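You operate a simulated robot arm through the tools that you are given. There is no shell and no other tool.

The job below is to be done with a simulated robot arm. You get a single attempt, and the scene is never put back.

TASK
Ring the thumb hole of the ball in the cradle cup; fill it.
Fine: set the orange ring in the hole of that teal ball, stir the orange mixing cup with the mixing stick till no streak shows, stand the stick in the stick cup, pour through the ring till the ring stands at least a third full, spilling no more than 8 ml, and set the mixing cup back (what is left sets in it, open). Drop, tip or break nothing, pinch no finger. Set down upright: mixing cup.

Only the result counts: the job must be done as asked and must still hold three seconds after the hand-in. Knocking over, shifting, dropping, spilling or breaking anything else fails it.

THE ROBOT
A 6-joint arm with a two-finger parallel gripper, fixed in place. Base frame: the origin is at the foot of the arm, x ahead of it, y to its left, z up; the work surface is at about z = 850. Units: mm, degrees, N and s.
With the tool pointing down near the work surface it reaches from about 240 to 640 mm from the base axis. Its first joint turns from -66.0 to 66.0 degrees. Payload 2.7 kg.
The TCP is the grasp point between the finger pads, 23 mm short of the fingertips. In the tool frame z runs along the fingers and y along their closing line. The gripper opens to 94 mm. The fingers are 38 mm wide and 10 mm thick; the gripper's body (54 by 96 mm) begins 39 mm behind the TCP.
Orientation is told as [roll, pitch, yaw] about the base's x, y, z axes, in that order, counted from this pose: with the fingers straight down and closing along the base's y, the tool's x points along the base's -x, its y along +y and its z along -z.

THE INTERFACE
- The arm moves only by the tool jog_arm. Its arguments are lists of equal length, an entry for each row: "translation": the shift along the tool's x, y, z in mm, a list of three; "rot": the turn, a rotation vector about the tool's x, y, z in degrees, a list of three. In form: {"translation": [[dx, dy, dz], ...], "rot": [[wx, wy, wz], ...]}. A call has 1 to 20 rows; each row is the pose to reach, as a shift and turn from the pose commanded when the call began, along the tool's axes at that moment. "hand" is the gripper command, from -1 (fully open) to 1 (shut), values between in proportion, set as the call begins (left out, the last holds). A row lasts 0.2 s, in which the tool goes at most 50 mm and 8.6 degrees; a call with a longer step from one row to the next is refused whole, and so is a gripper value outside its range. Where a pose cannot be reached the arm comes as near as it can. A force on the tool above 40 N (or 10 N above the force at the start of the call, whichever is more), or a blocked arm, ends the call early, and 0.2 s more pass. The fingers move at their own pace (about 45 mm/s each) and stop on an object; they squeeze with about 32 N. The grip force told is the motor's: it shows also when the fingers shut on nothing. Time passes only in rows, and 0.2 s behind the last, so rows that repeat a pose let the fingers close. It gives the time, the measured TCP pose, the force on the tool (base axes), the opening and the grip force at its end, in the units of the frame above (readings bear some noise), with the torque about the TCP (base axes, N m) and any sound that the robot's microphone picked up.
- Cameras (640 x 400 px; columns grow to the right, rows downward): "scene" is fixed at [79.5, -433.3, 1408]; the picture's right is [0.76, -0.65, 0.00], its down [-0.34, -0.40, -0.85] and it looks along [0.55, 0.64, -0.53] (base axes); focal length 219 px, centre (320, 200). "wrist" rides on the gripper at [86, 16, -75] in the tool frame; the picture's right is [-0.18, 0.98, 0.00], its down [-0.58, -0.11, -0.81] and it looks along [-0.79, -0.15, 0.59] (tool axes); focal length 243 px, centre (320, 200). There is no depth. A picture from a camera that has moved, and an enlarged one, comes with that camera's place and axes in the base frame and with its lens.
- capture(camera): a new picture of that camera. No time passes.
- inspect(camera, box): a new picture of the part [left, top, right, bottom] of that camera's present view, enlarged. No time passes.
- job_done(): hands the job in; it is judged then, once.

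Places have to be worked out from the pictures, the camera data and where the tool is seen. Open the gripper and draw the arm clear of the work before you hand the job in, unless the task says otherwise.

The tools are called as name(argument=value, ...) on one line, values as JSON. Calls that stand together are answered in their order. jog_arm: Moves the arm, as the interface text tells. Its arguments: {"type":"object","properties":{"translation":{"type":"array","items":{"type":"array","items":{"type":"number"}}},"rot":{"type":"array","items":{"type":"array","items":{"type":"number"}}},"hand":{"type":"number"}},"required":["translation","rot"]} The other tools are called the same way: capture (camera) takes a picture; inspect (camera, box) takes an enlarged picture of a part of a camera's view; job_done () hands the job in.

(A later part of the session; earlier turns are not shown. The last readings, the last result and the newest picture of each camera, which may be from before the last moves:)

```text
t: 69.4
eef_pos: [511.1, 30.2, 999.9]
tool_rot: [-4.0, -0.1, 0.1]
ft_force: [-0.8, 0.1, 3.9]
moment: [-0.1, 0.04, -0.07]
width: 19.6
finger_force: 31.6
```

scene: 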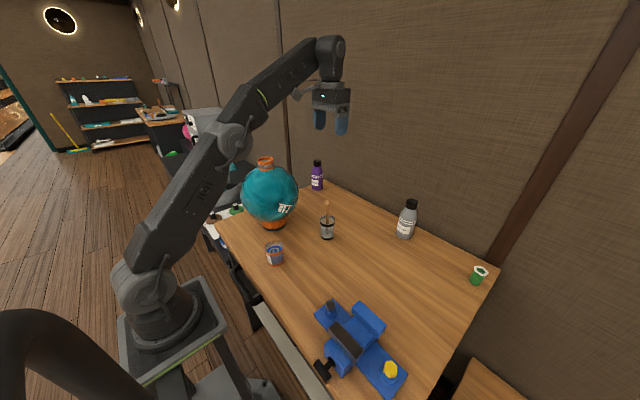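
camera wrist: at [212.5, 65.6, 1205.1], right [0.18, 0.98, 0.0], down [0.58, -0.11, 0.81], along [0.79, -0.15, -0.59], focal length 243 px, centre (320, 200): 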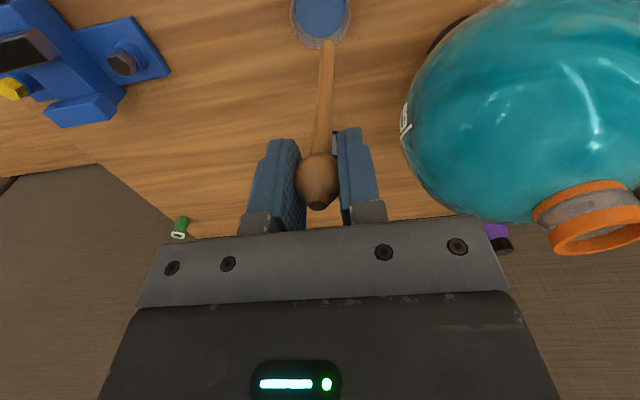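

The tip touches the cup floor (≈4 N). I open the fingers to release the stick.

jog_arm(translation=[[0, 0, 0], [0, 0, 0], [0, 0, 0], [0, 0, 0], [0, 0, 0]], rot=[[0, 0, 0], [0, 0, 0], [0, 0, 0], [0, 0, 0], [0, 0, 0]], hand=-0.5)

inspect(camera="scene", box=[300, 180, 360, 245])

inspect(camera="wrist", box=[220, 20, 420, 220])

```text
t: 70.6
eef_pos: [511.5, 31.1, 998.4]
tool_rot: [-3.9, -0.2, 0.1]
ft_force: [0.9, 0.2, -0.2]
moment: [-0.02, 0.0, 0.03]
width: 70.5
finger_force: 0.0
```

```text
6.15 times, centred on (330, 212) of scene
camera zoom: at [79.5, -433.3, 1408.0], right [0.76, -0.65, 0.0], down [-0.34, -0.4, -0.85], along [0.55, 0.64, -0.53], focal length 1345 px, centre (258, 123)
```

zoom: 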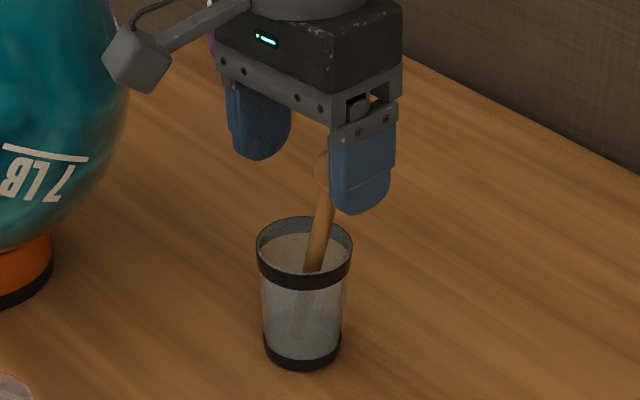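

```text
2.00 times, centred on (320, 120) of wrist
camera zoom: at [423.7, 50.2, 1071.3], right [0.18, 0.98, -0.07], down [0.58, -0.05, 0.81], along [0.79, -0.19, -0.58], focal length 485 px, centre (320, 360)
```

zoom: 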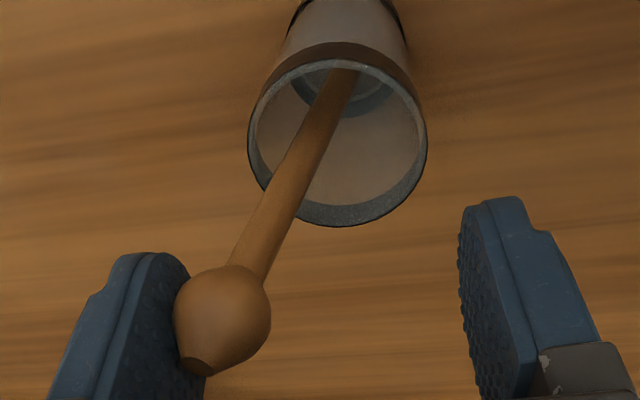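

The stick leans toward the −y finger. I open fully, a bit slowly, to see whether it settles on the rim of its cup.

jog_arm(translation=[[0, 0, 0], [0, 0, 0], [0, 0, 0]], rot=[[0, 0, 0], [0, 0, 0], [0, 0, 0]], hand=-1)

inspect(camera="scene", box=[300, 180, 360, 245])

inspect(camera="wrist", box=[180, 20, 420, 220])

```text
t: 71.4
eef_pos: [511.3, 29.1, 998.6]
tool_rot: [-4.0, 0.0, 0.1]
ft_force: [0.7, -0.3, -0.1]
moment: [-0.01, 0.04, 0.0]
width: 94.0
finger_force: 0.0
```

```text
6.15 times, centred on (330, 212) of scene
camera zoom: at [79.5, -433.3, 1408.0], right [0.76, -0.65, 0.0], down [-0.34, -0.4, -0.85], along [0.55, 0.64, -0.53], focal length 1345 px, centre (258, 123)
```

zoom: 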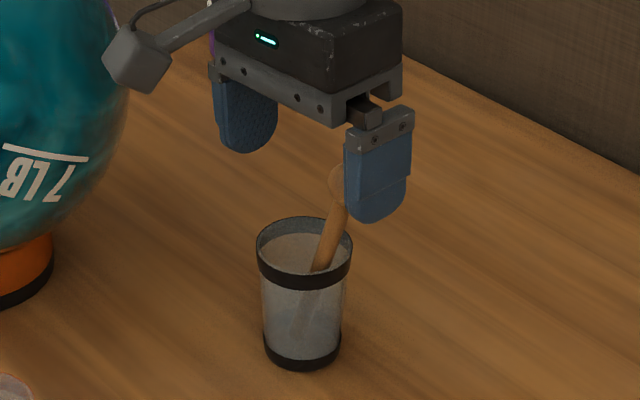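

```text
2.00 times, centred on (300, 120) of wrist
camera zoom: at [423.7, 50.2, 1071.2], right [0.18, 0.98, -0.07], down [0.58, -0.05, 0.81], along [0.79, -0.19, -0.58], focal length 485 px, centre (360, 360)
```

zoom: 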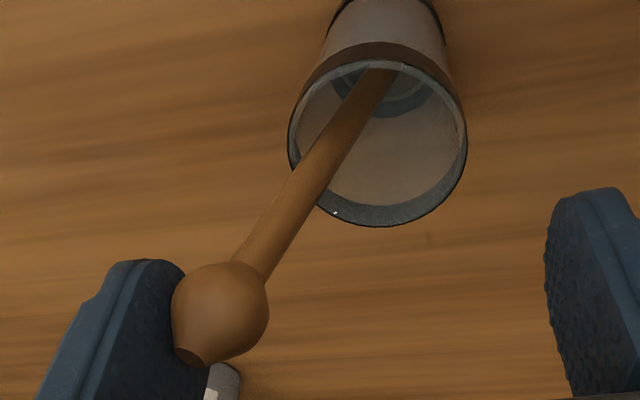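

The stick leans ~20°. I shift the gripper 10 mm further in −y to see whether the stick follows the finger or already rests on the cup's rim.

jog_arm(translation=[[0, -3, 0], [0, -6, 0], [0, -10, 0], [0, -10, 0]], rot=[[0, 0, 0], [0, 0, 0], [0, 0, 0], [0, 0, 0]], hand=-1)

inspect(camera="scene", box=[300, 180, 360, 245])

inspect(camera="wrist", box=[180, 20, 420, 220])

```text
t: 72.4
eef_pos: [511.2, 17.8, 1000.8]
tool_rot: [-4.0, -0.1, 0.1]
ft_force: [0.7, 0.1, 1.4]
moment: [-0.01, 0.01, 0.0]
width: 94.0
finger_force: 0.1
```

```text
6.15 times, centred on (330, 212) of scene
camera zoom: at [79.5, -433.3, 1408.0], right [0.76, -0.65, 0.0], down [-0.34, -0.4, -0.85], along [0.55, 0.64, -0.53], focal length 1345 px, centre (258, 123)
```

zoom: 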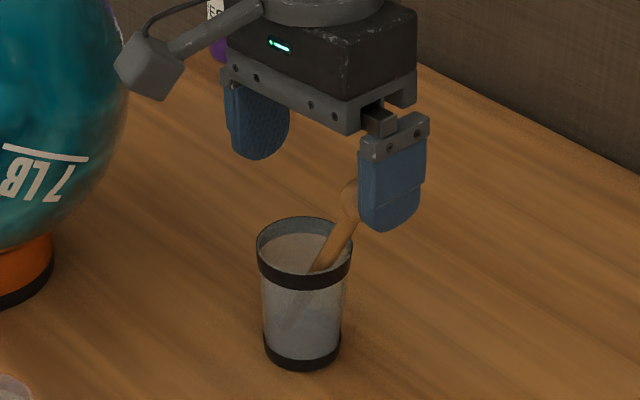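

```text
2.00 times, centred on (300, 120) of wrist
camera zoom: at [423.3, 39.3, 1072.1], right [0.18, 0.98, -0.07], down [0.58, -0.05, 0.81], along [0.79, -0.19, -0.58], focal length 485 px, centre (360, 360)
```

zoom: 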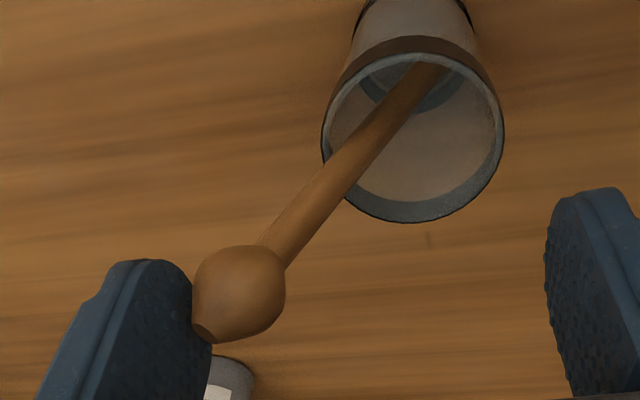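

The stick followed the finger a bit further. I ease the finger another 8 mm in −y to let it come to rest on the cup rim.

jog_arm(translation=[[0, -2, 0], [0, -4, 0], [0, -6, 0], [0, -8, 0], [0, -8, 0]], rot=[[0, 0, 0], [0, 0, 0], [0, 0, 0], [0, 0, 0], [0, 0, 0]], hand=-1)

inspect(camera="scene", box=[300, 180, 360, 245])

inspect(camera="wrist", box=[180, 20, 420, 220])

```text
t: 73.6
eef_pos: [510.4, 10.3, 999.7]
tool_rot: [-3.9, -0.1, 0.1]
ft_force: [0.8, 0.6, 0.2]
moment: [0.03, -0.01, -0.02]
width: 94.1
finger_force: 0.1
```

```text
6.15 times, centred on (330, 212) of scene
camera zoom: at [79.5, -433.3, 1408.0], right [0.76, -0.65, 0.0], down [-0.34, -0.4, -0.85], along [0.55, 0.64, -0.53], focal length 1345 px, centre (258, 123)
```

zoom: 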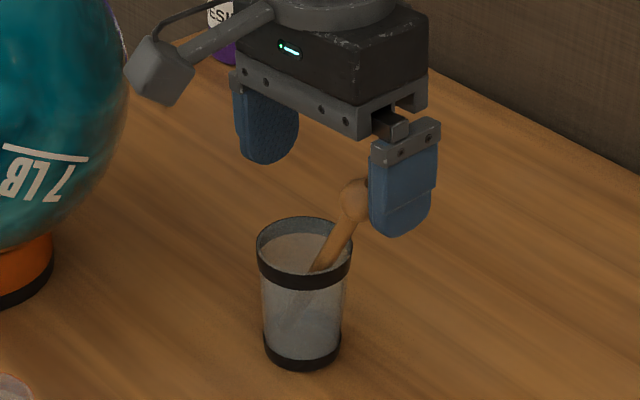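

```text
2.00 times, centred on (300, 120) of wrist
camera zoom: at [423.9, 32.0, 1072.4], right [0.18, 0.98, -0.07], down [0.58, -0.05, 0.81], along [0.79, -0.19, -0.58], focal length 485 px, centre (360, 360)
```

zoom: 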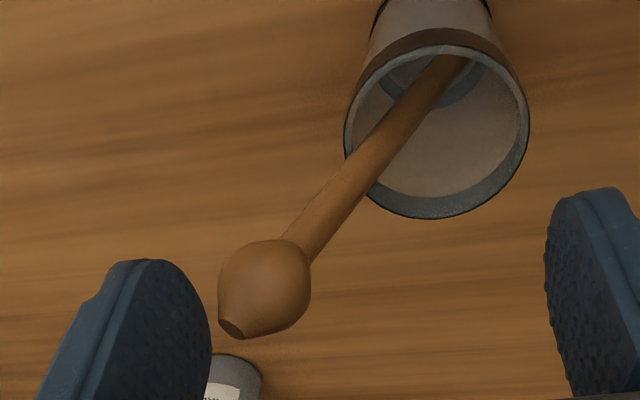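

The stick now rests on its cup's rim, leaning ~26°, free of the finger. To stand it straighter I gently push the knob back toward +y with the −y finger, so that it ends nearly upright against the near wall.

jog_arm(translation=[[0, 5, 0], [0, 10, 0], [0, 15, 0], [0, 20, 0], [0, 25, 0], [0, 30, 0], [0, 35, 0], [0, 40, 0], [0, 45, 0], [0, 50, 0], [0, 50, 0]], rot=[[0, 0, 0], [0, 0, 0], [0, 0, 0], [0, 0, 0], [0, 0, 0], [0, 0, 0], [0, 0, 0], [0, 0, 0], [0, 0, 0], [0, 0, 0], [0, 0, 0]], hand=-1)

inspect(camera="scene", box=[300, 180, 360, 245])

inspect(camera="wrist", box=[180, 20, 420, 220])

```text
t: 76.0
eef_pos: [511.4, 61.8, 996.4]
tool_rot: [-4.1, 0.0, 0.1]
ft_force: [0.6, 0.2, -0.8]
moment: [-0.03, 0.0, 0.01]
width: 94.0
finger_force: 0.0
```

```text
6.15 times, centred on (330, 212) of scene
camera zoom: at [79.5, -433.3, 1408.0], right [0.76, -0.65, 0.0], down [-0.34, -0.4, -0.85], along [0.55, 0.64, -0.53], focal length 1345 px, centre (258, 123)
```

zoom: 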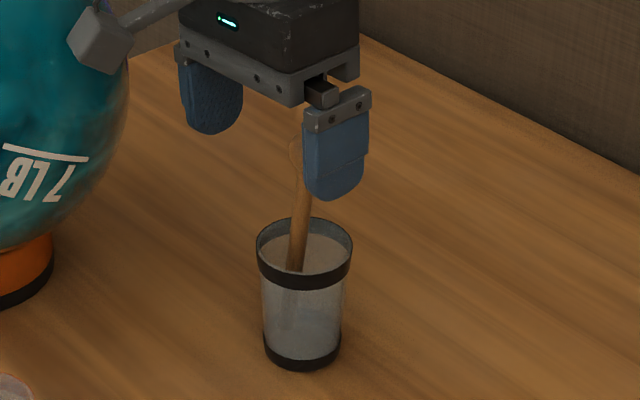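

```text
2.00 times, centred on (300, 120) of wrist
camera zoom: at [423.8, 82.3, 1068.7], right [0.18, 0.98, -0.07], down [0.58, -0.05, 0.81], along [0.79, -0.19, -0.58], focal length 485 px, centre (360, 360)
```

zoom: 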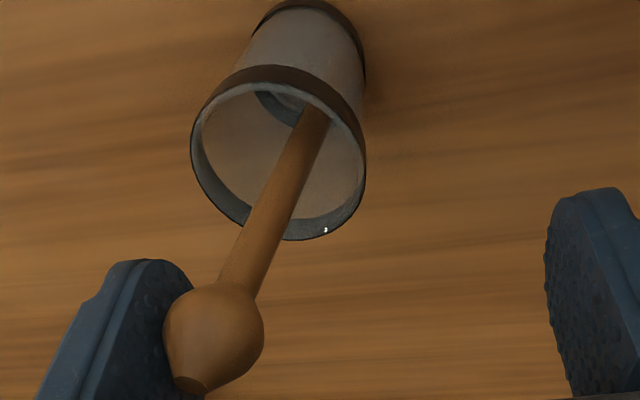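

The stick is coming upright with its tip at the +y wall. I continue slowly another 18 mm.

jog_arm(translation=[[0, 3, 0], [0, 6, 0], [0, 9, 0], [0, 12, 0], [0, 14, 0], [0, 16, 0], [0, 18, 0], [0, 18, 0]], rot=[[0, 0, 0], [0, 0, 0], [0, 0, 0], [0, 0, 0], [0, 0, 0], [0, 0, 0], [0, 0, 0], [0, 0, 0]], hand=-1)

inspect(camera="scene", box=[300, 180, 360, 245])

inspect(camera="wrist", box=[180, 20, 420, 220])

```text
t: 77.8
eef_pos: [510.8, 79.8, 996.5]
tool_rot: [-4.0, -0.2, 0.1]
ft_force: [-0.5, 0.7, -0.1]
moment: [0.02, 0.02, 0.03]
width: 94.0
finger_force: 0.0
```

```text
6.15 times, centred on (330, 212) of scene
camera zoom: at [79.5, -433.3, 1408.0], right [0.76, -0.65, 0.0], down [-0.34, -0.4, -0.85], along [0.55, 0.64, -0.53], focal length 1345 px, centre (258, 123)
```

zoom: 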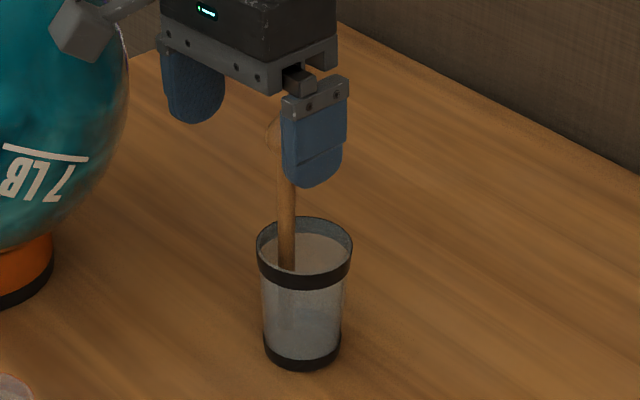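

```text
2.00 times, centred on (300, 120) of wrist
camera zoom: at [424.0, 100.1, 1067.9], right [0.18, 0.98, -0.07], down [0.58, -0.05, 0.81], along [0.79, -0.19, -0.58], focal length 485 px, centre (360, 360)
```

zoom: 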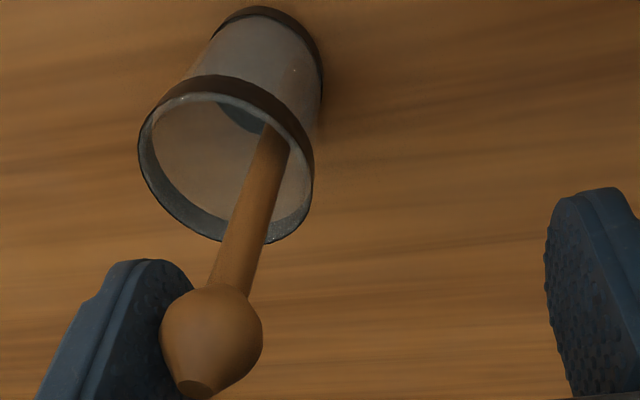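

Nearly vertical now. I push 6 mm more so it tips gently onto the +y wall.

jog_arm(translation=[[0, 2, 0], [0, 4, 0], [0, 6, 0], [0, 6, 0], [0, 6, 0]], rot=[[0, 0, 0], [0, 0, 0], [0, 0, 0], [0, 0, 0], [0, 0, 0]], hand=-1)

inspect(camera="scene", box=[300, 180, 360, 245])

inspect(camera="wrist", box=[180, 20, 420, 220])

```text
t: 79.0
eef_pos: [512.0, 84.7, 994.4]
tool_rot: [-4.0, -0.1, 0.0]
ft_force: [0.2, 0.6, -1.0]
moment: [0.03, 0.0, -0.02]
width: 94.0
finger_force: 0.1
```

```text
6.15 times, centred on (330, 212) of scene
camera zoom: at [79.5, -433.3, 1408.0], right [0.76, -0.65, 0.0], down [-0.34, -0.4, -0.85], along [0.55, 0.64, -0.53], focal length 1345 px, centre (258, 123)
```

zoom: 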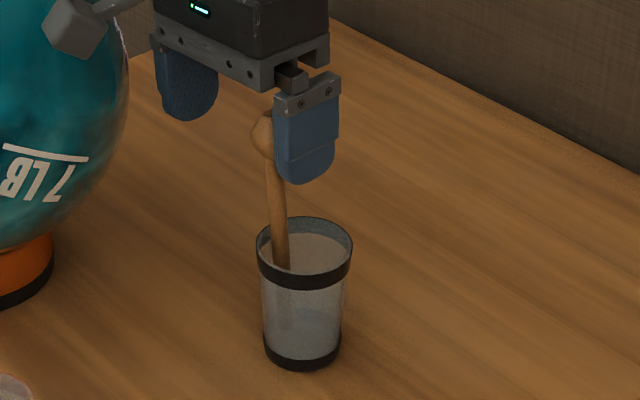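

```text
2.00 times, centred on (300, 120) of wrist
camera zoom: at [423.8, 106.2, 1067.1], right [0.18, 0.98, -0.07], down [0.58, -0.05, 0.81], along [0.79, -0.19, -0.58], focal length 485 px, centre (360, 360)
```

zoom: 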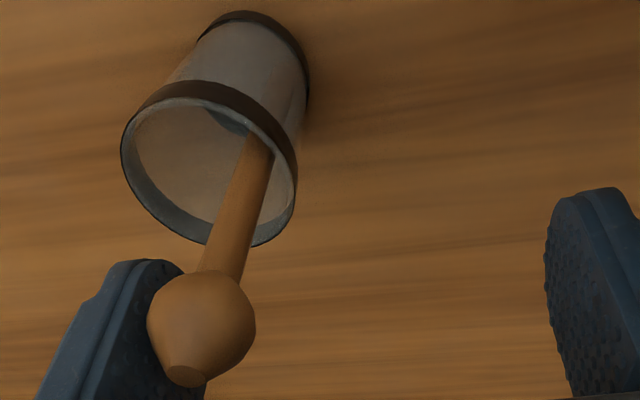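

The stick has passed vertical, now tending to −x/+y. I retreat the finger 8 mm in −y and see whether it stays.

jog_arm(translation=[[0, -2, 0], [0, -5, 0], [0, -8, 0], [0, -8, 0]], rot=[[0, 0, 0], [0, 0, 0], [0, 0, 0], [0, 0, 0]], hand=-1)

inspect(camera="scene", box=[300, 180, 360, 245])

inspect(camera="wrist", box=[180, 20, 420, 220])

```text
t: 80.0
eef_pos: [511.5, 76.7, 996.0]
tool_rot: [-4.0, -0.1, 0.0]
ft_force: [0.7, 0.3, -0.6]
moment: [0.0, -0.03, 0.01]
width: 94.0
finger_force: 0.0
```

```text
6.15 times, centred on (330, 212) of scene
camera zoom: at [79.5, -433.3, 1408.0], right [0.76, -0.65, 0.0], down [-0.34, -0.4, -0.85], along [0.55, 0.64, -0.53], focal length 1345 px, centre (258, 123)
```

zoom: 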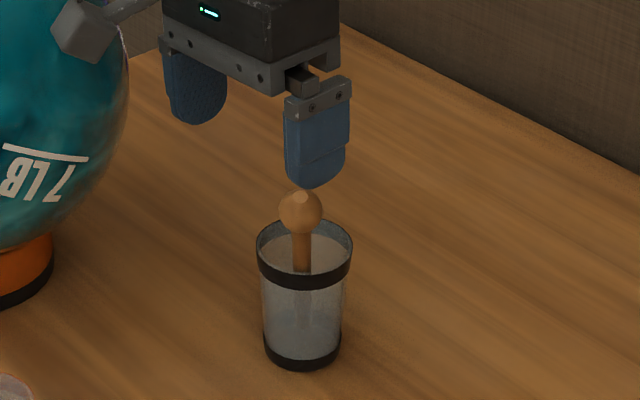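

```text
2.00 times, centred on (300, 120) of wrist
camera zoom: at [424.1, 98.0, 1068.3], right [0.18, 0.98, -0.07], down [0.58, -0.05, 0.81], along [0.79, -0.19, -0.58], focal length 485 px, centre (360, 360)
```

zoom: 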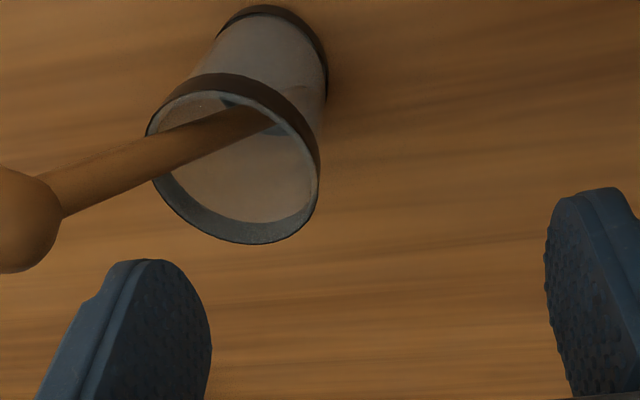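

The stick swung round and now rests freely against its cup's rim, tip inside on the floor—a stable lean. I raise the gripper straight up and away, undoing the 4° tilt.

jog_arm(translation=[[0, -1, -15], [0, -3.5, -50], [0, -7, -100], [0, -10.5, -149], [0, -14, -199], [0, -17, -248], [0, -17, -248], [0, -17, -248]], rot=[[0, 0, 0], [0, 0, 0], [0, 0, 0], [0, 0, 0], [0, 0, 0], [-2, 0, 0], [-4, 0, 0], [-4, 0, 0]], hand=-1)

inspect(camera="scene", box=[300, 180, 360, 245])

capture(camera="wrist")

```text
refused: row 3 steps farther than a row can; nothing moved
```

```text
6.15 times, centred on (330, 212) of scene
camera zoom: at [79.5, -433.3, 1408.0], right [0.76, -0.65, 0.0], down [-0.34, -0.4, -0.85], along [0.55, 0.64, -0.53], focal length 1345 px, centre (258, 123)
```

zoom: 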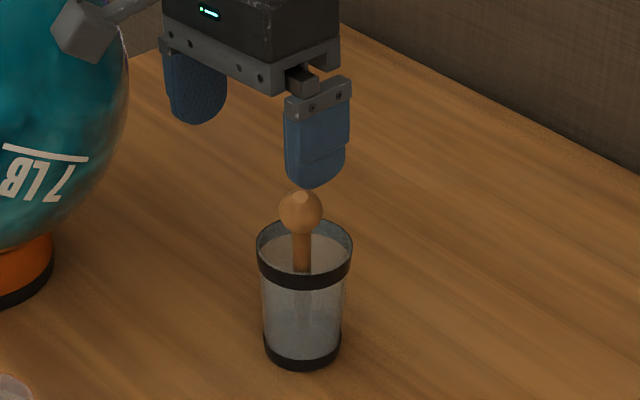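

```text
taken
camera wrist: at [424.1, 98.0, 1068.3], right [0.18, 0.98, -0.07], down [0.58, -0.05, 0.81], along [0.79, -0.19, -0.58], focal length 243 px, centre (320, 200)
```

wrist: 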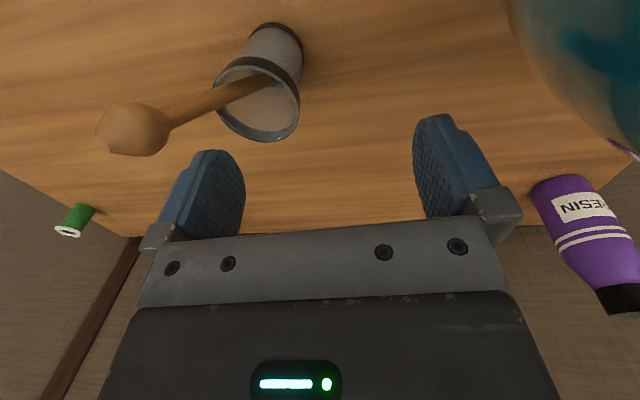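

That call had one step slightly too long, so nothing moved; the stick is unchanged and clear of the fingers. I repeat with smaller steps.

jog_arm(translation=[[0, -1, -15], [0, -3.5, -50], [0, -6.5, -93], [0, -9.5, -136], [0, -12.5, -179], [0, -15.5, -222], [0, -15.5, -222], [0, -15.5, -222]], rot=[[0, 0, 0], [0, 0, 0], [0, 0, 0], [0, 0, 0], [0, 0, 0], [-2, 0, 0], [-4, 0, 0], [-4, 0, 0]], hand=-1)

inspect(camera="scene", box=[300, 180, 360, 245])

capture(camera="wrist")

```text
t: 81.8
eef_pos: [510.8, 78.3, 1219.4]
tool_rot: [0.1, -0.1, 0.1]
ft_force: [-0.8, 0.1, 0.1]
moment: [-0.02, -0.01, -0.02]
width: 94.1
finger_force: 0.1
```

```text
6.15 times, centred on (330, 212) of scene
camera zoom: at [79.5, -433.3, 1408.0], right [0.76, -0.65, 0.0], down [-0.34, -0.4, -0.85], along [0.55, 0.64, -0.53], focal length 1345 px, centre (258, 123)
```

zoom: 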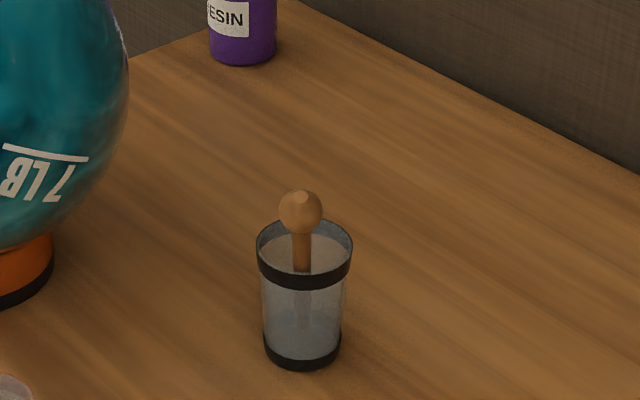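

```text
taken
camera wrist: at [423.3, 93.7, 1292.4], right [0.18, 0.98, 0.0], down [0.58, -0.11, 0.81], along [0.79, -0.15, -0.59], focal length 243 px, centre (320, 200)
```

wrist: 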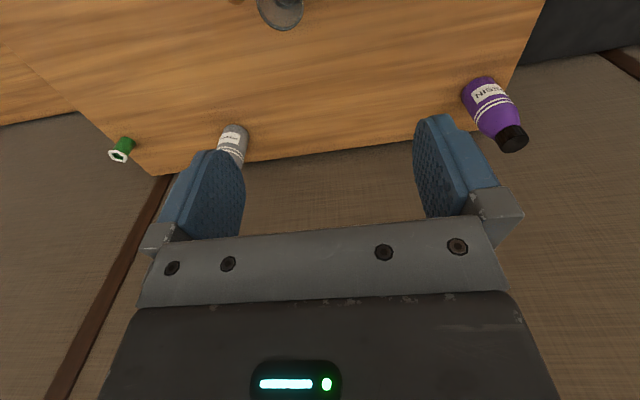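

The stick stays put in its cup. Before lifting the full cup, I rehearse the pouring tilt with an empty hand high above the ball: first move there with yaw −90.

jog_arm(translation=[[10, 17, -6], [20, 34, -11], [30, 50, -17], [41, 67, -22], [51, 84, -28], [61, 100, -33], [71, 117, -39], [81, 134, -44], [92, 150, -50], [102, 167, -55], [112, 184, -61], [112, 184, -61]], rot=[[0, 0, 8.2], [0, 0, 16.4], [0, 0, 24.6], [0, 0, 32.8], [0, 0, 41], [0, 0, 49.2], [0, 0, 57.4], [0, 0, 65.6], [0, 0, 73.8], [0, 0, 82], [0, 0, 90], [0, 0, 90]], hand=-1)

jog_arm(translation=[[0, 0, 0], [0, 0, 0], [0, 0, 0], [0, 0, 0], [0, 0, 0], [0, 0, 0], [0, 0, 0], [0, 0, 0], [0, 0, 0], [0, 0, 0], [0, 0, 0], [0, 0, 0], [0, 0, 0]], rot=[[0, 8, 0], [0, 16, 0], [0, 24, 0], [0, 32, 0], [0, 40, 0], [0, 48, 0], [0, 56, 0], [0, 64, 0], [0, 72, 0], [0, 80, 0], [0, 88, 0], [0, 96, 0], [0, 96, 0]], hand=-1)

capture(camera="scene")

capture(camera="wrist")

```text
t: 84.4
eef_pos: [397.9, 259.8, 1278.7]
tool_rot: [0.0, 0.1, -90.0]
ft_force: [-0.6, -0.7, 0.2]
moment: [-0.01, -0.01, 0.01]
width: 93.9
finger_force: 0.1
```

```text
t: 87.2
eef_pos: [398.7, 260.9, 1278.7]
tool_rot: [178.9, 83.8, 88.9]
ft_force: [0.2, 0.6, 0.6]
moment: [0.02, -0.01, 0.0]
width: 94.0
finger_force: 0.2
```

```text
taken
```

scene: 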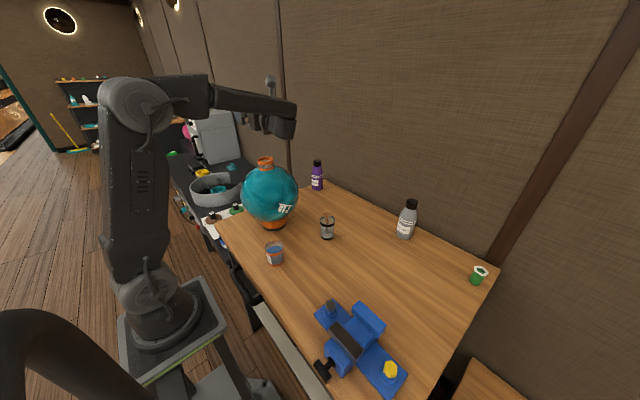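

```text
taken
camera wrist: at [414.1, 176.7, 1356.1], right [0.98, 0.02, -0.18], down [-0.11, -0.74, -0.66], along [-0.15, 0.67, -0.72], focal length 243 px, centre (320, 200)
```

wrist: 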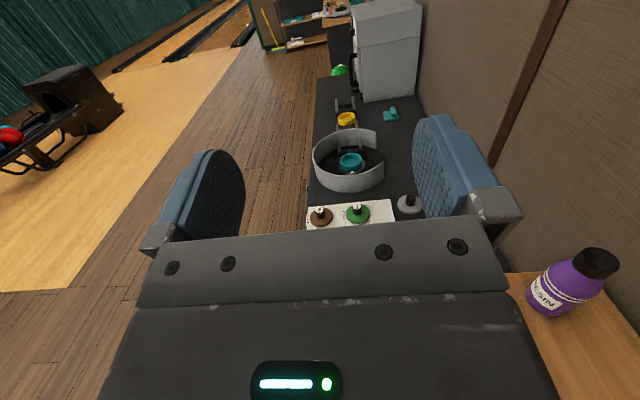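

The 96° pouring tilt is reachable with the camera staying on top. I tilt back upright and then move over to the mixing cup, keeping yaw −90.

jog_arm(translation=[[0, 0, 0], [0, 0, 0], [0, 0, 0], [0, 0, 0], [0, 0, 0], [0, 0, 0], [0, 0, 0], [0, 0, 0], [0, 0, 0], [0, 0, 0], [0, 0, 0], [0, 0, 0], [0, 0, 0]], rot=[[0, -8, 0], [0, -16, 0], [0, -24, 0], [0, -32, 0], [0, -40, 0], [0, -48, 0], [0, -56, 0], [0, -64, 0], [0, -72, 0], [0, -80, 0], [0, -88, 0], [0, -96, 0], [0, -96, 0]], hand=-1)

jog_arm(translation=[[-35, -17, 0], [-70, -34, 0], [-105, -50, 0], [-140, -67, 0], [-175, -84, 0], [-210, -101, 0], [-210, -101, 40], [-210, -101, 80], [-210, -101, 120], [-210, -101, 160], [-210, -101, 200], [-210, -101, 219], [-210, -101, 219]], rot=[[0, 0, 0], [0, 0, 0], [0, 0, 0], [0, 0, 0], [0, 0, 0], [0, 0, 0], [0, 0, 0], [0, 0, 0], [0, 0, 0], [0, 0, 0], [0, 0, 0], [0, 0, 0], [0, 0, 0]], hand=-1)

capture(camera="wrist")

capture(camera="scene")

```text
t: 90.0
eef_pos: [399.5, 261.3, 1278.9]
tool_rot: [0.2, -0.2, -90.0]
ft_force: [1.3, -0.5, -1.1]
moment: [-0.01, 0.03, -0.02]
width: 94.1
finger_force: 0.0
```

```text
t: 92.8
eef_pos: [297.5, 50.5, 1059.9]
tool_rot: [0.0, 0.2, -89.9]
ft_force: [0.1, 0.4, 0.5]
moment: [-0.02, 0.01, -0.05]
width: 93.9
finger_force: 0.0
```

```text
taken
camera wrist: at [313.2, 136.8, 1133.9], right [0.98, -0.18, 0.0], down [-0.11, -0.58, 0.81], along [-0.15, -0.79, -0.59], focal length 243 px, centre (320, 200)
```

wrist: 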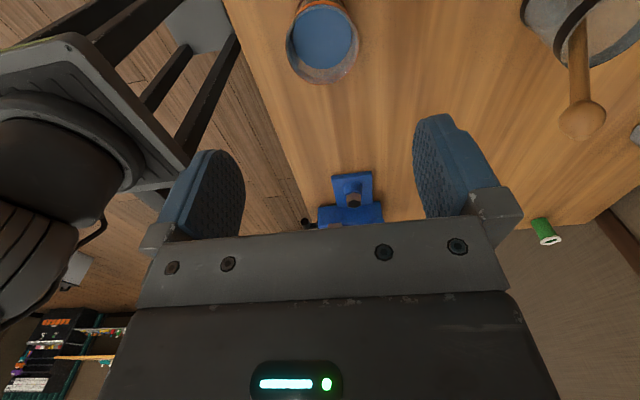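

```text
taken
```

scene: 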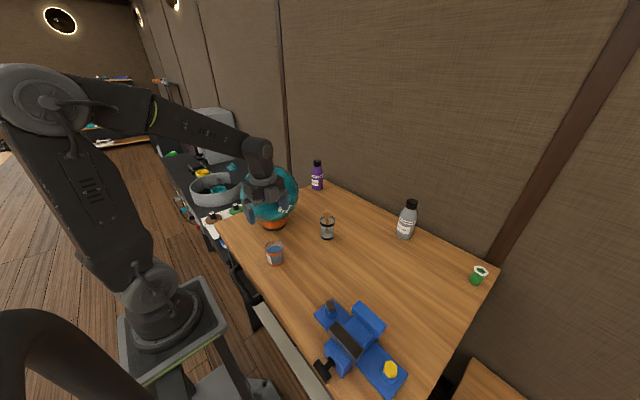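

Over the cup. At yaw −90 the wrist camera would come close to the ball on descent, so I'll pick the cup at yaw −60. First I measure the cup's centre from here.

inspect(camera="wrist", box=[260, 0, 388, 90])

jog_arm(translation=[[0, 0, 0], [0, 0, 0], [0, 0, 0], [0, 0, 0], [0, 0, 0]], rot=[[0, 0, -8], [0, 0, -16], [0, 0, -24], [0, 0, -30], [0, 0, -30]], hand=-1)

inspect(camera="wrist", box=[260, 0, 388, 90])

```text
4.44 times, centred on (324, 45) of wrist
camera zoom: at [313.2, 136.8, 1133.9], right [0.98, -0.18, 0.0], down [-0.11, -0.58, 0.81], along [-0.15, -0.79, -0.59], focal length 1078 px, centre (302, 889)
```

zoom: 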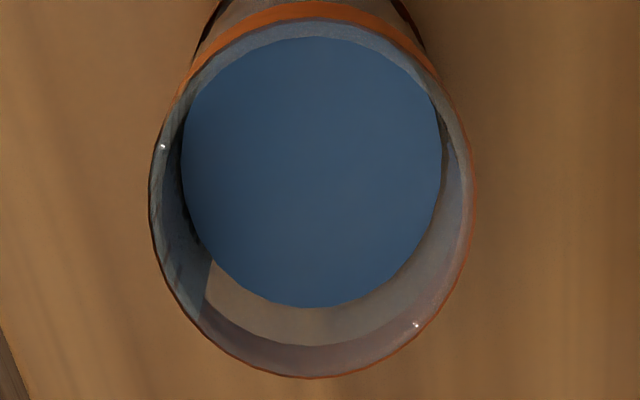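

```text
t: 94.0
eef_pos: [299.7, 49.8, 1059.9]
tool_rot: [0.1, 0.1, -59.8]
ft_force: [1.3, 0.2, 0.7]
moment: [0.02, 0.0, -0.01]
width: 93.9
finger_force: 0.1
```

```text
4.44 times, centred on (324, 45) of wrist
camera zoom: at [268.4, 132.8, 1133.4], right [0.94, 0.33, 0.0], down [0.2, -0.56, 0.81], along [0.27, -0.76, -0.59], focal length 1078 px, centre (302, 889)
```

zoom: 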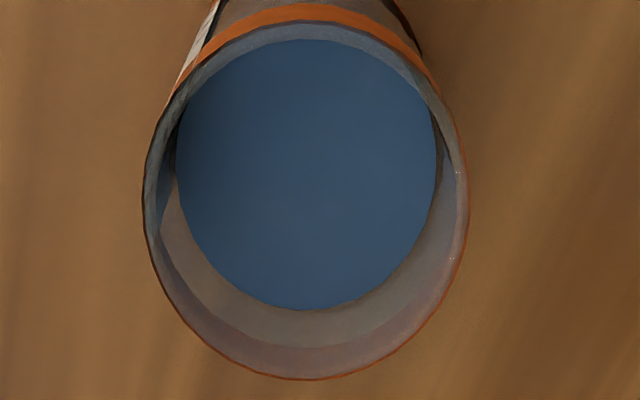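

Cup centre in the tool frame is within ~2–3 mm of the TCP. I shift −2 mm in tool x, +1 in tool y, and descend with open fingers around the cup to TCP z≈900.

jog_arm(translation=[[-2, 1, 30], [-2, 1, 60], [-2, 1, 90], [-2, 1, 115], [-2, 1, 138], [-2, 1, 152], [-2, 1, 158], [-2, 1, 158]], rot=[[0, 0, 0], [0, 0, 0], [0, 0, 0], [0, 0, 0], [0, 0, 0], [0, 0, 0], [0, 0, 0], [0, 0, 0]], hand=-1)

capture(camera="wrist")

inspect(camera="scene", box=[245, 215, 305, 275])

```text
t: 95.8
eef_pos: [301.0, 49.3, 901.9]
tool_rot: [0.1, 0.0, -60.0]
ft_force: [0.4, -0.8, -0.5]
moment: [-0.02, -0.01, 0.02]
width: 94.1
finger_force: 0.1
```

```text
taken
camera wrist: at [270.8, 131.9, 975.6], right [0.94, 0.33, 0.0], down [0.2, -0.56, 0.81], along [0.27, -0.76, -0.59], focal length 243 px, centre (320, 200)
```

wrist: 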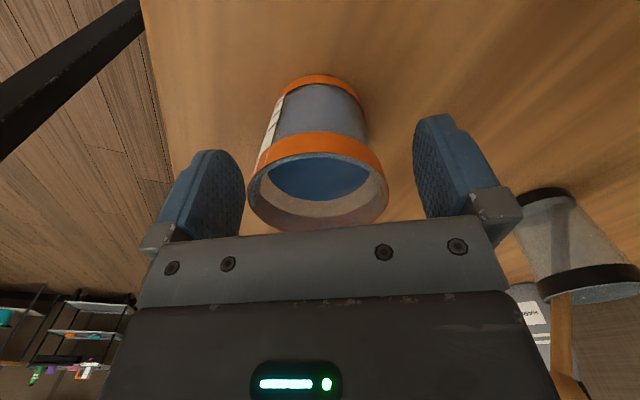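

```text
6.67 times, centred on (275, 245) of scene
camera zoom: at [79.5, -433.3, 1408.0], right [0.76, -0.65, 0.0], down [-0.34, -0.4, -0.85], along [0.55, 0.64, -0.53], focal length 1458 px, centre (620, -100)
```

zoom: 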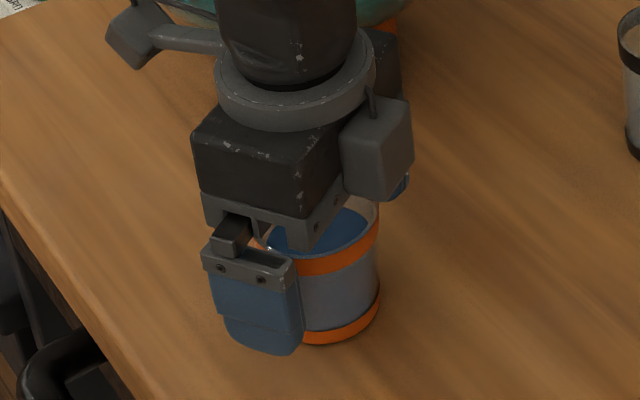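

The fingers straddle the cup well. I notice a second box mounted on the gripper's other side, which matters for pouring clearance, so I zoom in on it.

inspect(camera="scene", box=[262, 215, 292, 245])

inspect(camera="wrist", box=[240, 60, 400, 230])

```text
13.33 times, centred on (277, 230) of scene
camera zoom: at [79.5, -433.3, 1408.0], right [0.76, -0.65, 0.0], down [-0.34, -0.4, -0.85], along [0.55, 0.64, -0.53], focal length 2915 px, centre (893, -200)
```

zoom: 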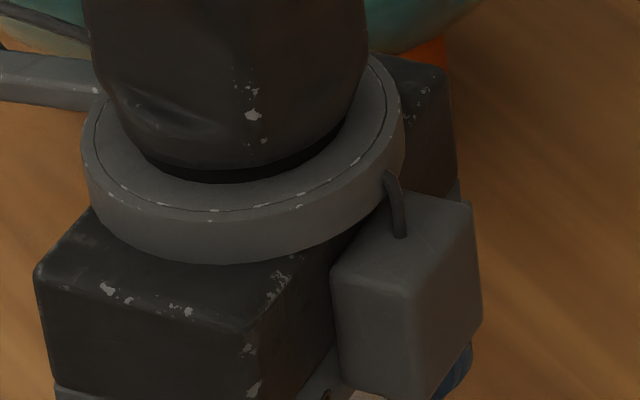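

```text
2.35 times, centred on (320, 145) of wrist
camera zoom: at [270.8, 131.9, 975.6], right [0.94, 0.33, 0.0], down [0.2, -0.56, 0.81], along [0.27, -0.76, -0.59], focal length 571 px, centre (320, 329)
```

zoom: 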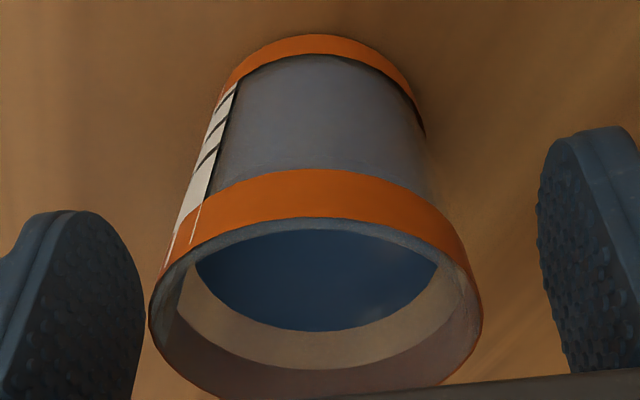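

The extra box reaches about 45 mm to the −x side of the tool and 48 mm behind the TCP; my pouring path can allow for that. The cup is centred between the pads, so I close on it.

jog_arm(translation=[[0, 0, 0], [0, 0, 0], [0, 0, 0], [0, 0, 0]], rot=[[0, 0, 0], [0, 0, 0], [0, 0, 0], [0, 0, 0]], hand=1)

inspect(camera="wrist", box=[240, 60, 400, 230])

inspect(camera="scene", box=[245, 215, 305, 275])

```text
t: 96.8
eef_pos: [300.3, 49.1, 902.7]
tool_rot: [0.1, 0.0, -60.0]
ft_force: [0.0, 0.1, -0.2]
moment: [0.05, 0.0, 0.03]
width: 57.2
finger_force: 31.6
```

```text
2.35 times, centred on (320, 145) of wrist
camera zoom: at [270.8, 132.0, 975.8], right [0.94, 0.33, 0.0], down [0.2, -0.56, 0.81], along [0.27, -0.76, -0.59], focal length 571 px, centre (320, 329)
```

zoom: 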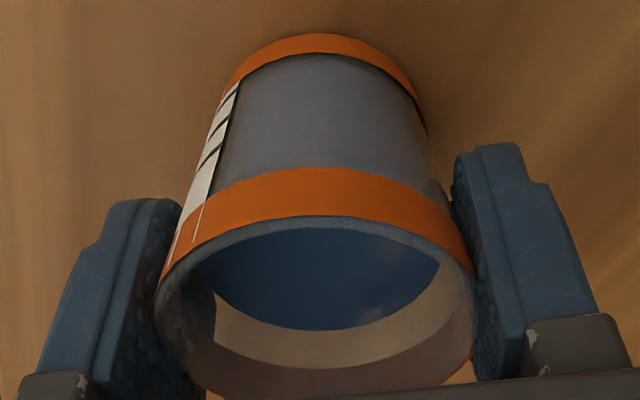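

```text
6.67 times, centred on (275, 245) of scene
camera zoom: at [79.5, -433.3, 1408.0], right [0.76, -0.65, 0.0], down [-0.34, -0.4, -0.85], along [0.55, 0.64, -0.53], focal length 1458 px, centre (620, -100)
```

zoom: 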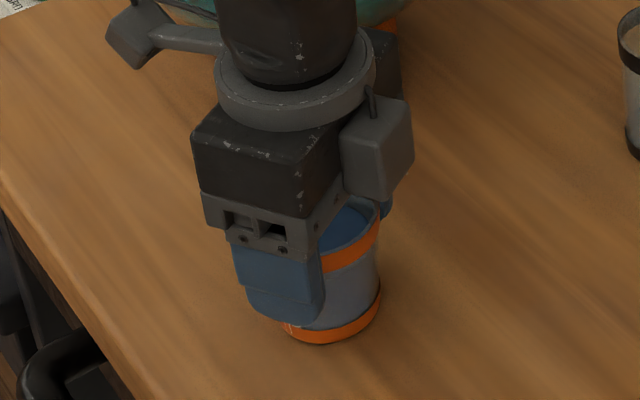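

The cup is held (57 mm, 32 N). I lift it slowly straight up.

jog_arm(translation=[[0, 0, -3], [0, 0, -10], [0, 0, -20], [0, 0, -35], [0, 0, -50], [0, 0, -65], [0, 0, -80], [0, 0, -90], [0, 0, -95], [0, 0, -95]], rot=[[0, 0, 0], [0, 0, 0], [0, 0, 0], [0, 0, 0], [0, 0, 0], [0, 0, 0], [0, 0, 0], [0, 0, 0], [0, 0, 0], [0, 0, 0]], hand=1)

inspect(camera="wrist", box=[240, 60, 400, 230])

inspect(camera="scene", box=[235, 180, 305, 260])

```text
t: 99.0
eef_pos: [301.3, 50.7, 996.6]
tool_rot: [0.0, -0.1, -59.8]
ft_force: [-0.2, 0.5, -1.6]
moment: [0.0, 0.02, 0.01]
width: 57.1
finger_force: 31.9
```

```text
2.35 times, centred on (320, 145) of wrist
camera zoom: at [270.3, 132.9, 1070.7], right [0.94, 0.33, 0.0], down [0.2, -0.56, 0.81], along [0.27, -0.76, -0.59], focal length 571 px, centre (320, 329)
```

zoom: 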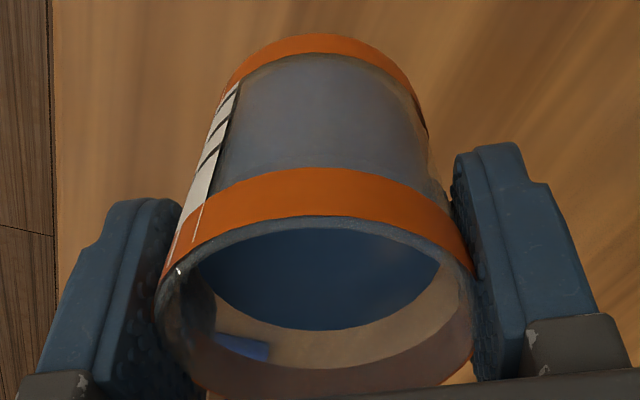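

```text
5.00 times, centred on (270, 220) of scene
camera zoom: at [79.5, -433.3, 1408.0], right [0.76, -0.65, 0.0], down [-0.34, -0.4, -0.85], along [0.55, 0.64, -0.53], focal length 1093 px, centre (570, 100)
```

zoom: 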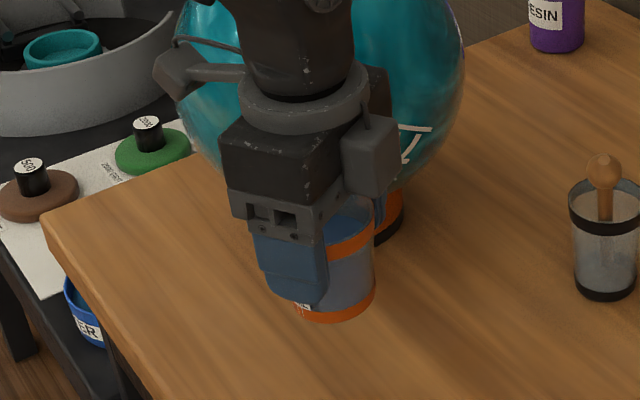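

The cup is steady and level. I continue up to z≈1220.

jog_arm(translation=[[0, 0, -8], [0, 0, -24], [0, 0, -44], [0, 0, -66], [0, 0, -88], [0, 0, -110], [0, 0, -132], [0, 0, -154], [0, 0, -176], [0, 0, -198], [0, 0, -214], [0, 0, -222], [0, 0, -224], [0, 0, -224]], rot=[[0, 0, 0], [0, 0, 0], [0, 0, 0], [0, 0, 0], [0, 0, 0], [0, 0, 0], [0, 0, 0], [0, 0, 0], [0, 0, 0], [0, 0, 0], [0, 0, 0], [0, 0, 0], [0, 0, 0], [0, 0, 0]], hand=1)

capture(camera="scene")

```text
t: 102.0
eef_pos: [299.7, 49.6, 1220.7]
tool_rot: [0.1, 0.0, -59.9]
ft_force: [-0.1, -0.2, -0.5]
moment: [-0.02, -0.02, 0.0]
width: 57.0
finger_force: 32.0
```

```text
taken
```

scene: 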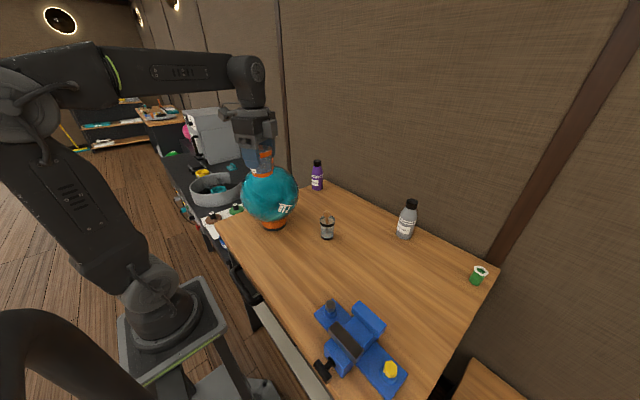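

The cup is up and level. I now carry it smoothly to beside and above the ring at (398.5,272,1225), turning to yaw −90.

jog_arm(translation=[[3, 4, 0], [10, 14, -1], [21, 30, -1], [34, 47, -2], [47, 65, -2], [60, 83, -3], [73, 100, -3], [86, 118, -4], [99, 136, -4], [112, 154, -5], [125, 171, -5], [135, 185, -5], [140, 193, -5], [143.2, 196.8, -5], [143.2, 196.8, -5], [143.2, 196.8, -5]], rot=[[0, 0, 0], [0, 0, 2], [0, 0, 4], [0, 0, 7], [0, 0, 10], [0, 0, 13], [0, 0, 16], [0, 0, 19], [0, 0, 22], [0, 0, 24], [0, 0, 26], [0, 0, 28], [0, 0, 29], [0, 0, 30], [0, 0, 30], [0, 0, 30]], hand=1)

inspect(camera="scene", box=[220, 90, 310, 190])

capture(camera="wrist")

```text
t: 105.4
eef_pos: [398.6, 273.1, 1226.9]
tool_rot: [0.1, 0.0, -90.0]
ft_force: [0.4, 0.0, -1.6]
moment: [0.02, 0.01, -0.03]
width: 57.1
finger_force: 31.8
```

```text
4.00 times, centred on (265, 140) of scene
camera zoom: at [79.5, -433.3, 1408.1], right [0.76, -0.65, 0.0], down [-0.34, -0.4, -0.85], along [0.55, 0.64, -0.53], focal length 874 px, centre (540, 440)
```

zoom: 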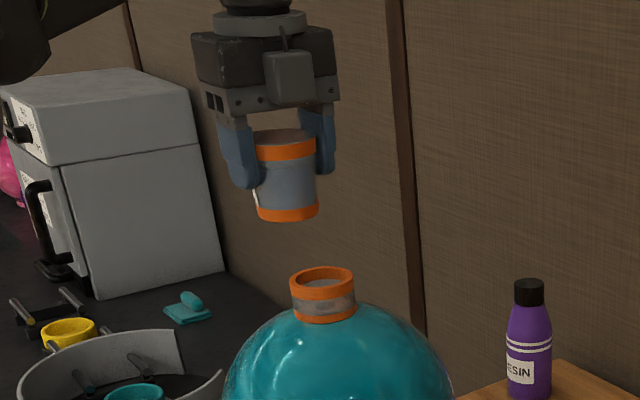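

```text
taken
camera wrist: at [413.2, 358.0, 1299.6], right [0.98, -0.18, 0.0], down [-0.11, -0.58, 0.81], along [-0.15, -0.79, -0.59], focal length 243 px, centre (320, 200)
```

wrist: 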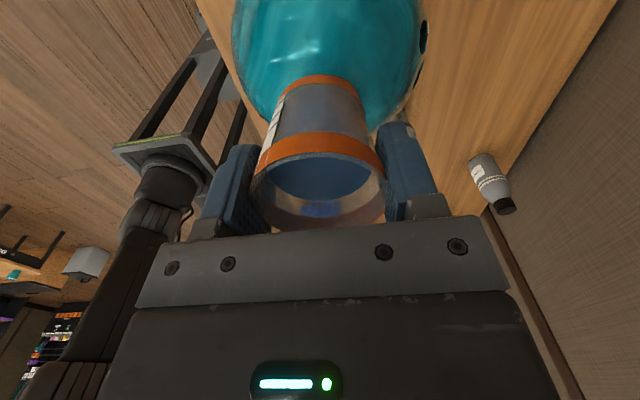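

The view is clear: ring at about (399.5,231), top z≈1126, and the cup is level beside/above it. I lower ~35 mm while tilting to 14° (no pouring yet).

jog_arm(translation=[[0, 0.5, 5], [0, 1, 12], [0, 1.3, 20], [-0.5, 1.3, 28], [-0.7, 1.3, 33], [-0.7, 1.3, 35], [-0.7, 1.3, 35]], rot=[[0, 0, 0], [0, 3, 0], [0, 6, 0], [0, 9, 0], [0, 12, 0], [0, 14, 0], [0, 14, 0]], hand=1)

inspect(camera="scene", box=[235, 120, 295, 180])

capture(camera="wrist")

```text
t: 107.0
eef_pos: [399.5, 271.6, 1191.2]
tool_rot: [0.0, 14.1, -89.9]
ft_force: [0.2, -0.2, -0.7]
moment: [0.0, 0.0, 0.01]
width: 56.9
finger_force: 31.7
```

```text
6.67 times, centred on (265, 150) of scene
camera zoom: at [79.5, -433.3, 1408.1], right [0.76, -0.65, 0.0], down [-0.34, -0.4, -0.85], along [0.55, 0.64, -0.53], focal length 1458 px, centre (687, 533)
```

zoom: 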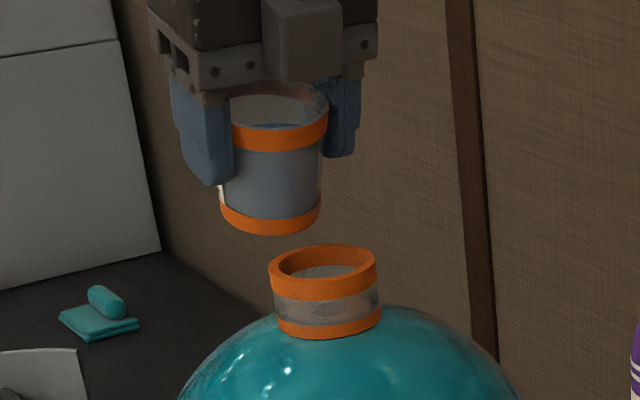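

```text
taken
camera wrist: at [414.9, 336.5, 1283.5], right [0.98, -0.18, -0.04], down [-0.11, -0.76, 0.64], along [-0.15, -0.62, -0.77], focal length 243 px, centre (320, 200)
```

wrist: 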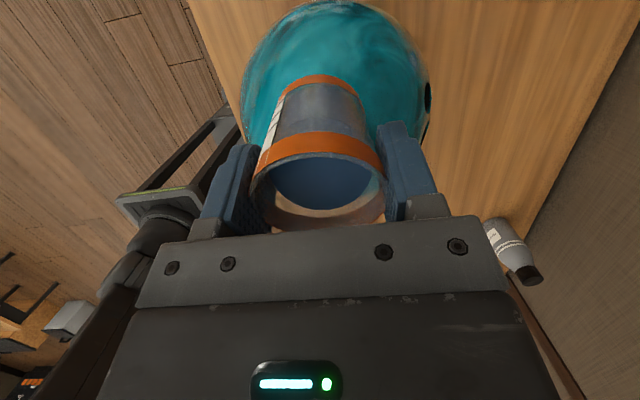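

Position matches the plan (TCP (398.9,271.2,1190), tilt 14°). I tilt on to 22° while lowering 12 mm, keeping the lip over the ring's near half.

jog_arm(translation=[[-0.9, 0, 4], [-1.8, 0, 8], [-2.7, 0, 12.1], [-2.7, 0, 12.1]], rot=[[0, 2.7, 0], [0, 5.4, 0], [0, 8, 0], [0, 8, 0]], hand=1)

inspect(camera="scene", box=[240, 130, 290, 175])

inspect(camera="wrist", box=[230, 50, 410, 230])

```text
t: 108.0
eef_pos: [399.8, 271.1, 1178.8]
tool_rot: [0.1, 22.1, -89.9]
ft_force: [-0.2, 0.6, 0.0]
moment: [-0.02, 0.01, -0.01]
width: 56.8
finger_force: 32.4
```

```text
8.89 times, centred on (265, 152) of scene
camera zoom: at [79.5, -433.3, 1408.1], right [0.76, -0.65, 0.0], down [-0.34, -0.4, -0.85], along [0.55, 0.64, -0.53], focal length 1943 px, centre (809, 622)
```

zoom: 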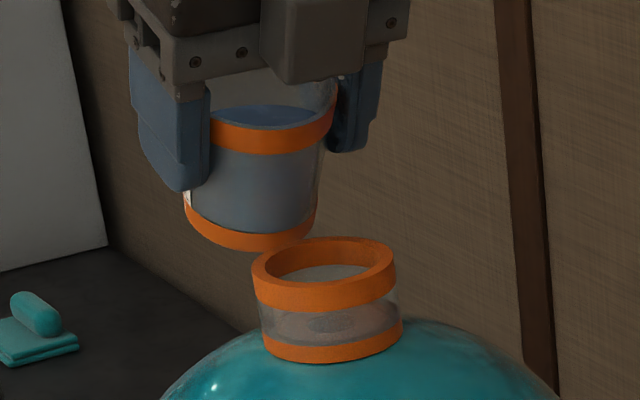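

```text
2.22 times, centred on (320, 140) of wrist
camera zoom: at [414.8, 323.2, 1279.1], right [0.98, -0.17, -0.07], down [-0.11, -0.84, 0.53], along [-0.15, -0.51, -0.85], focal length 539 px, centre (320, 333)
```

zoom: 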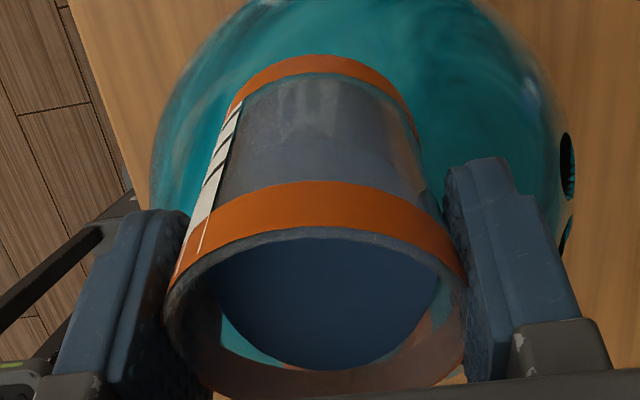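

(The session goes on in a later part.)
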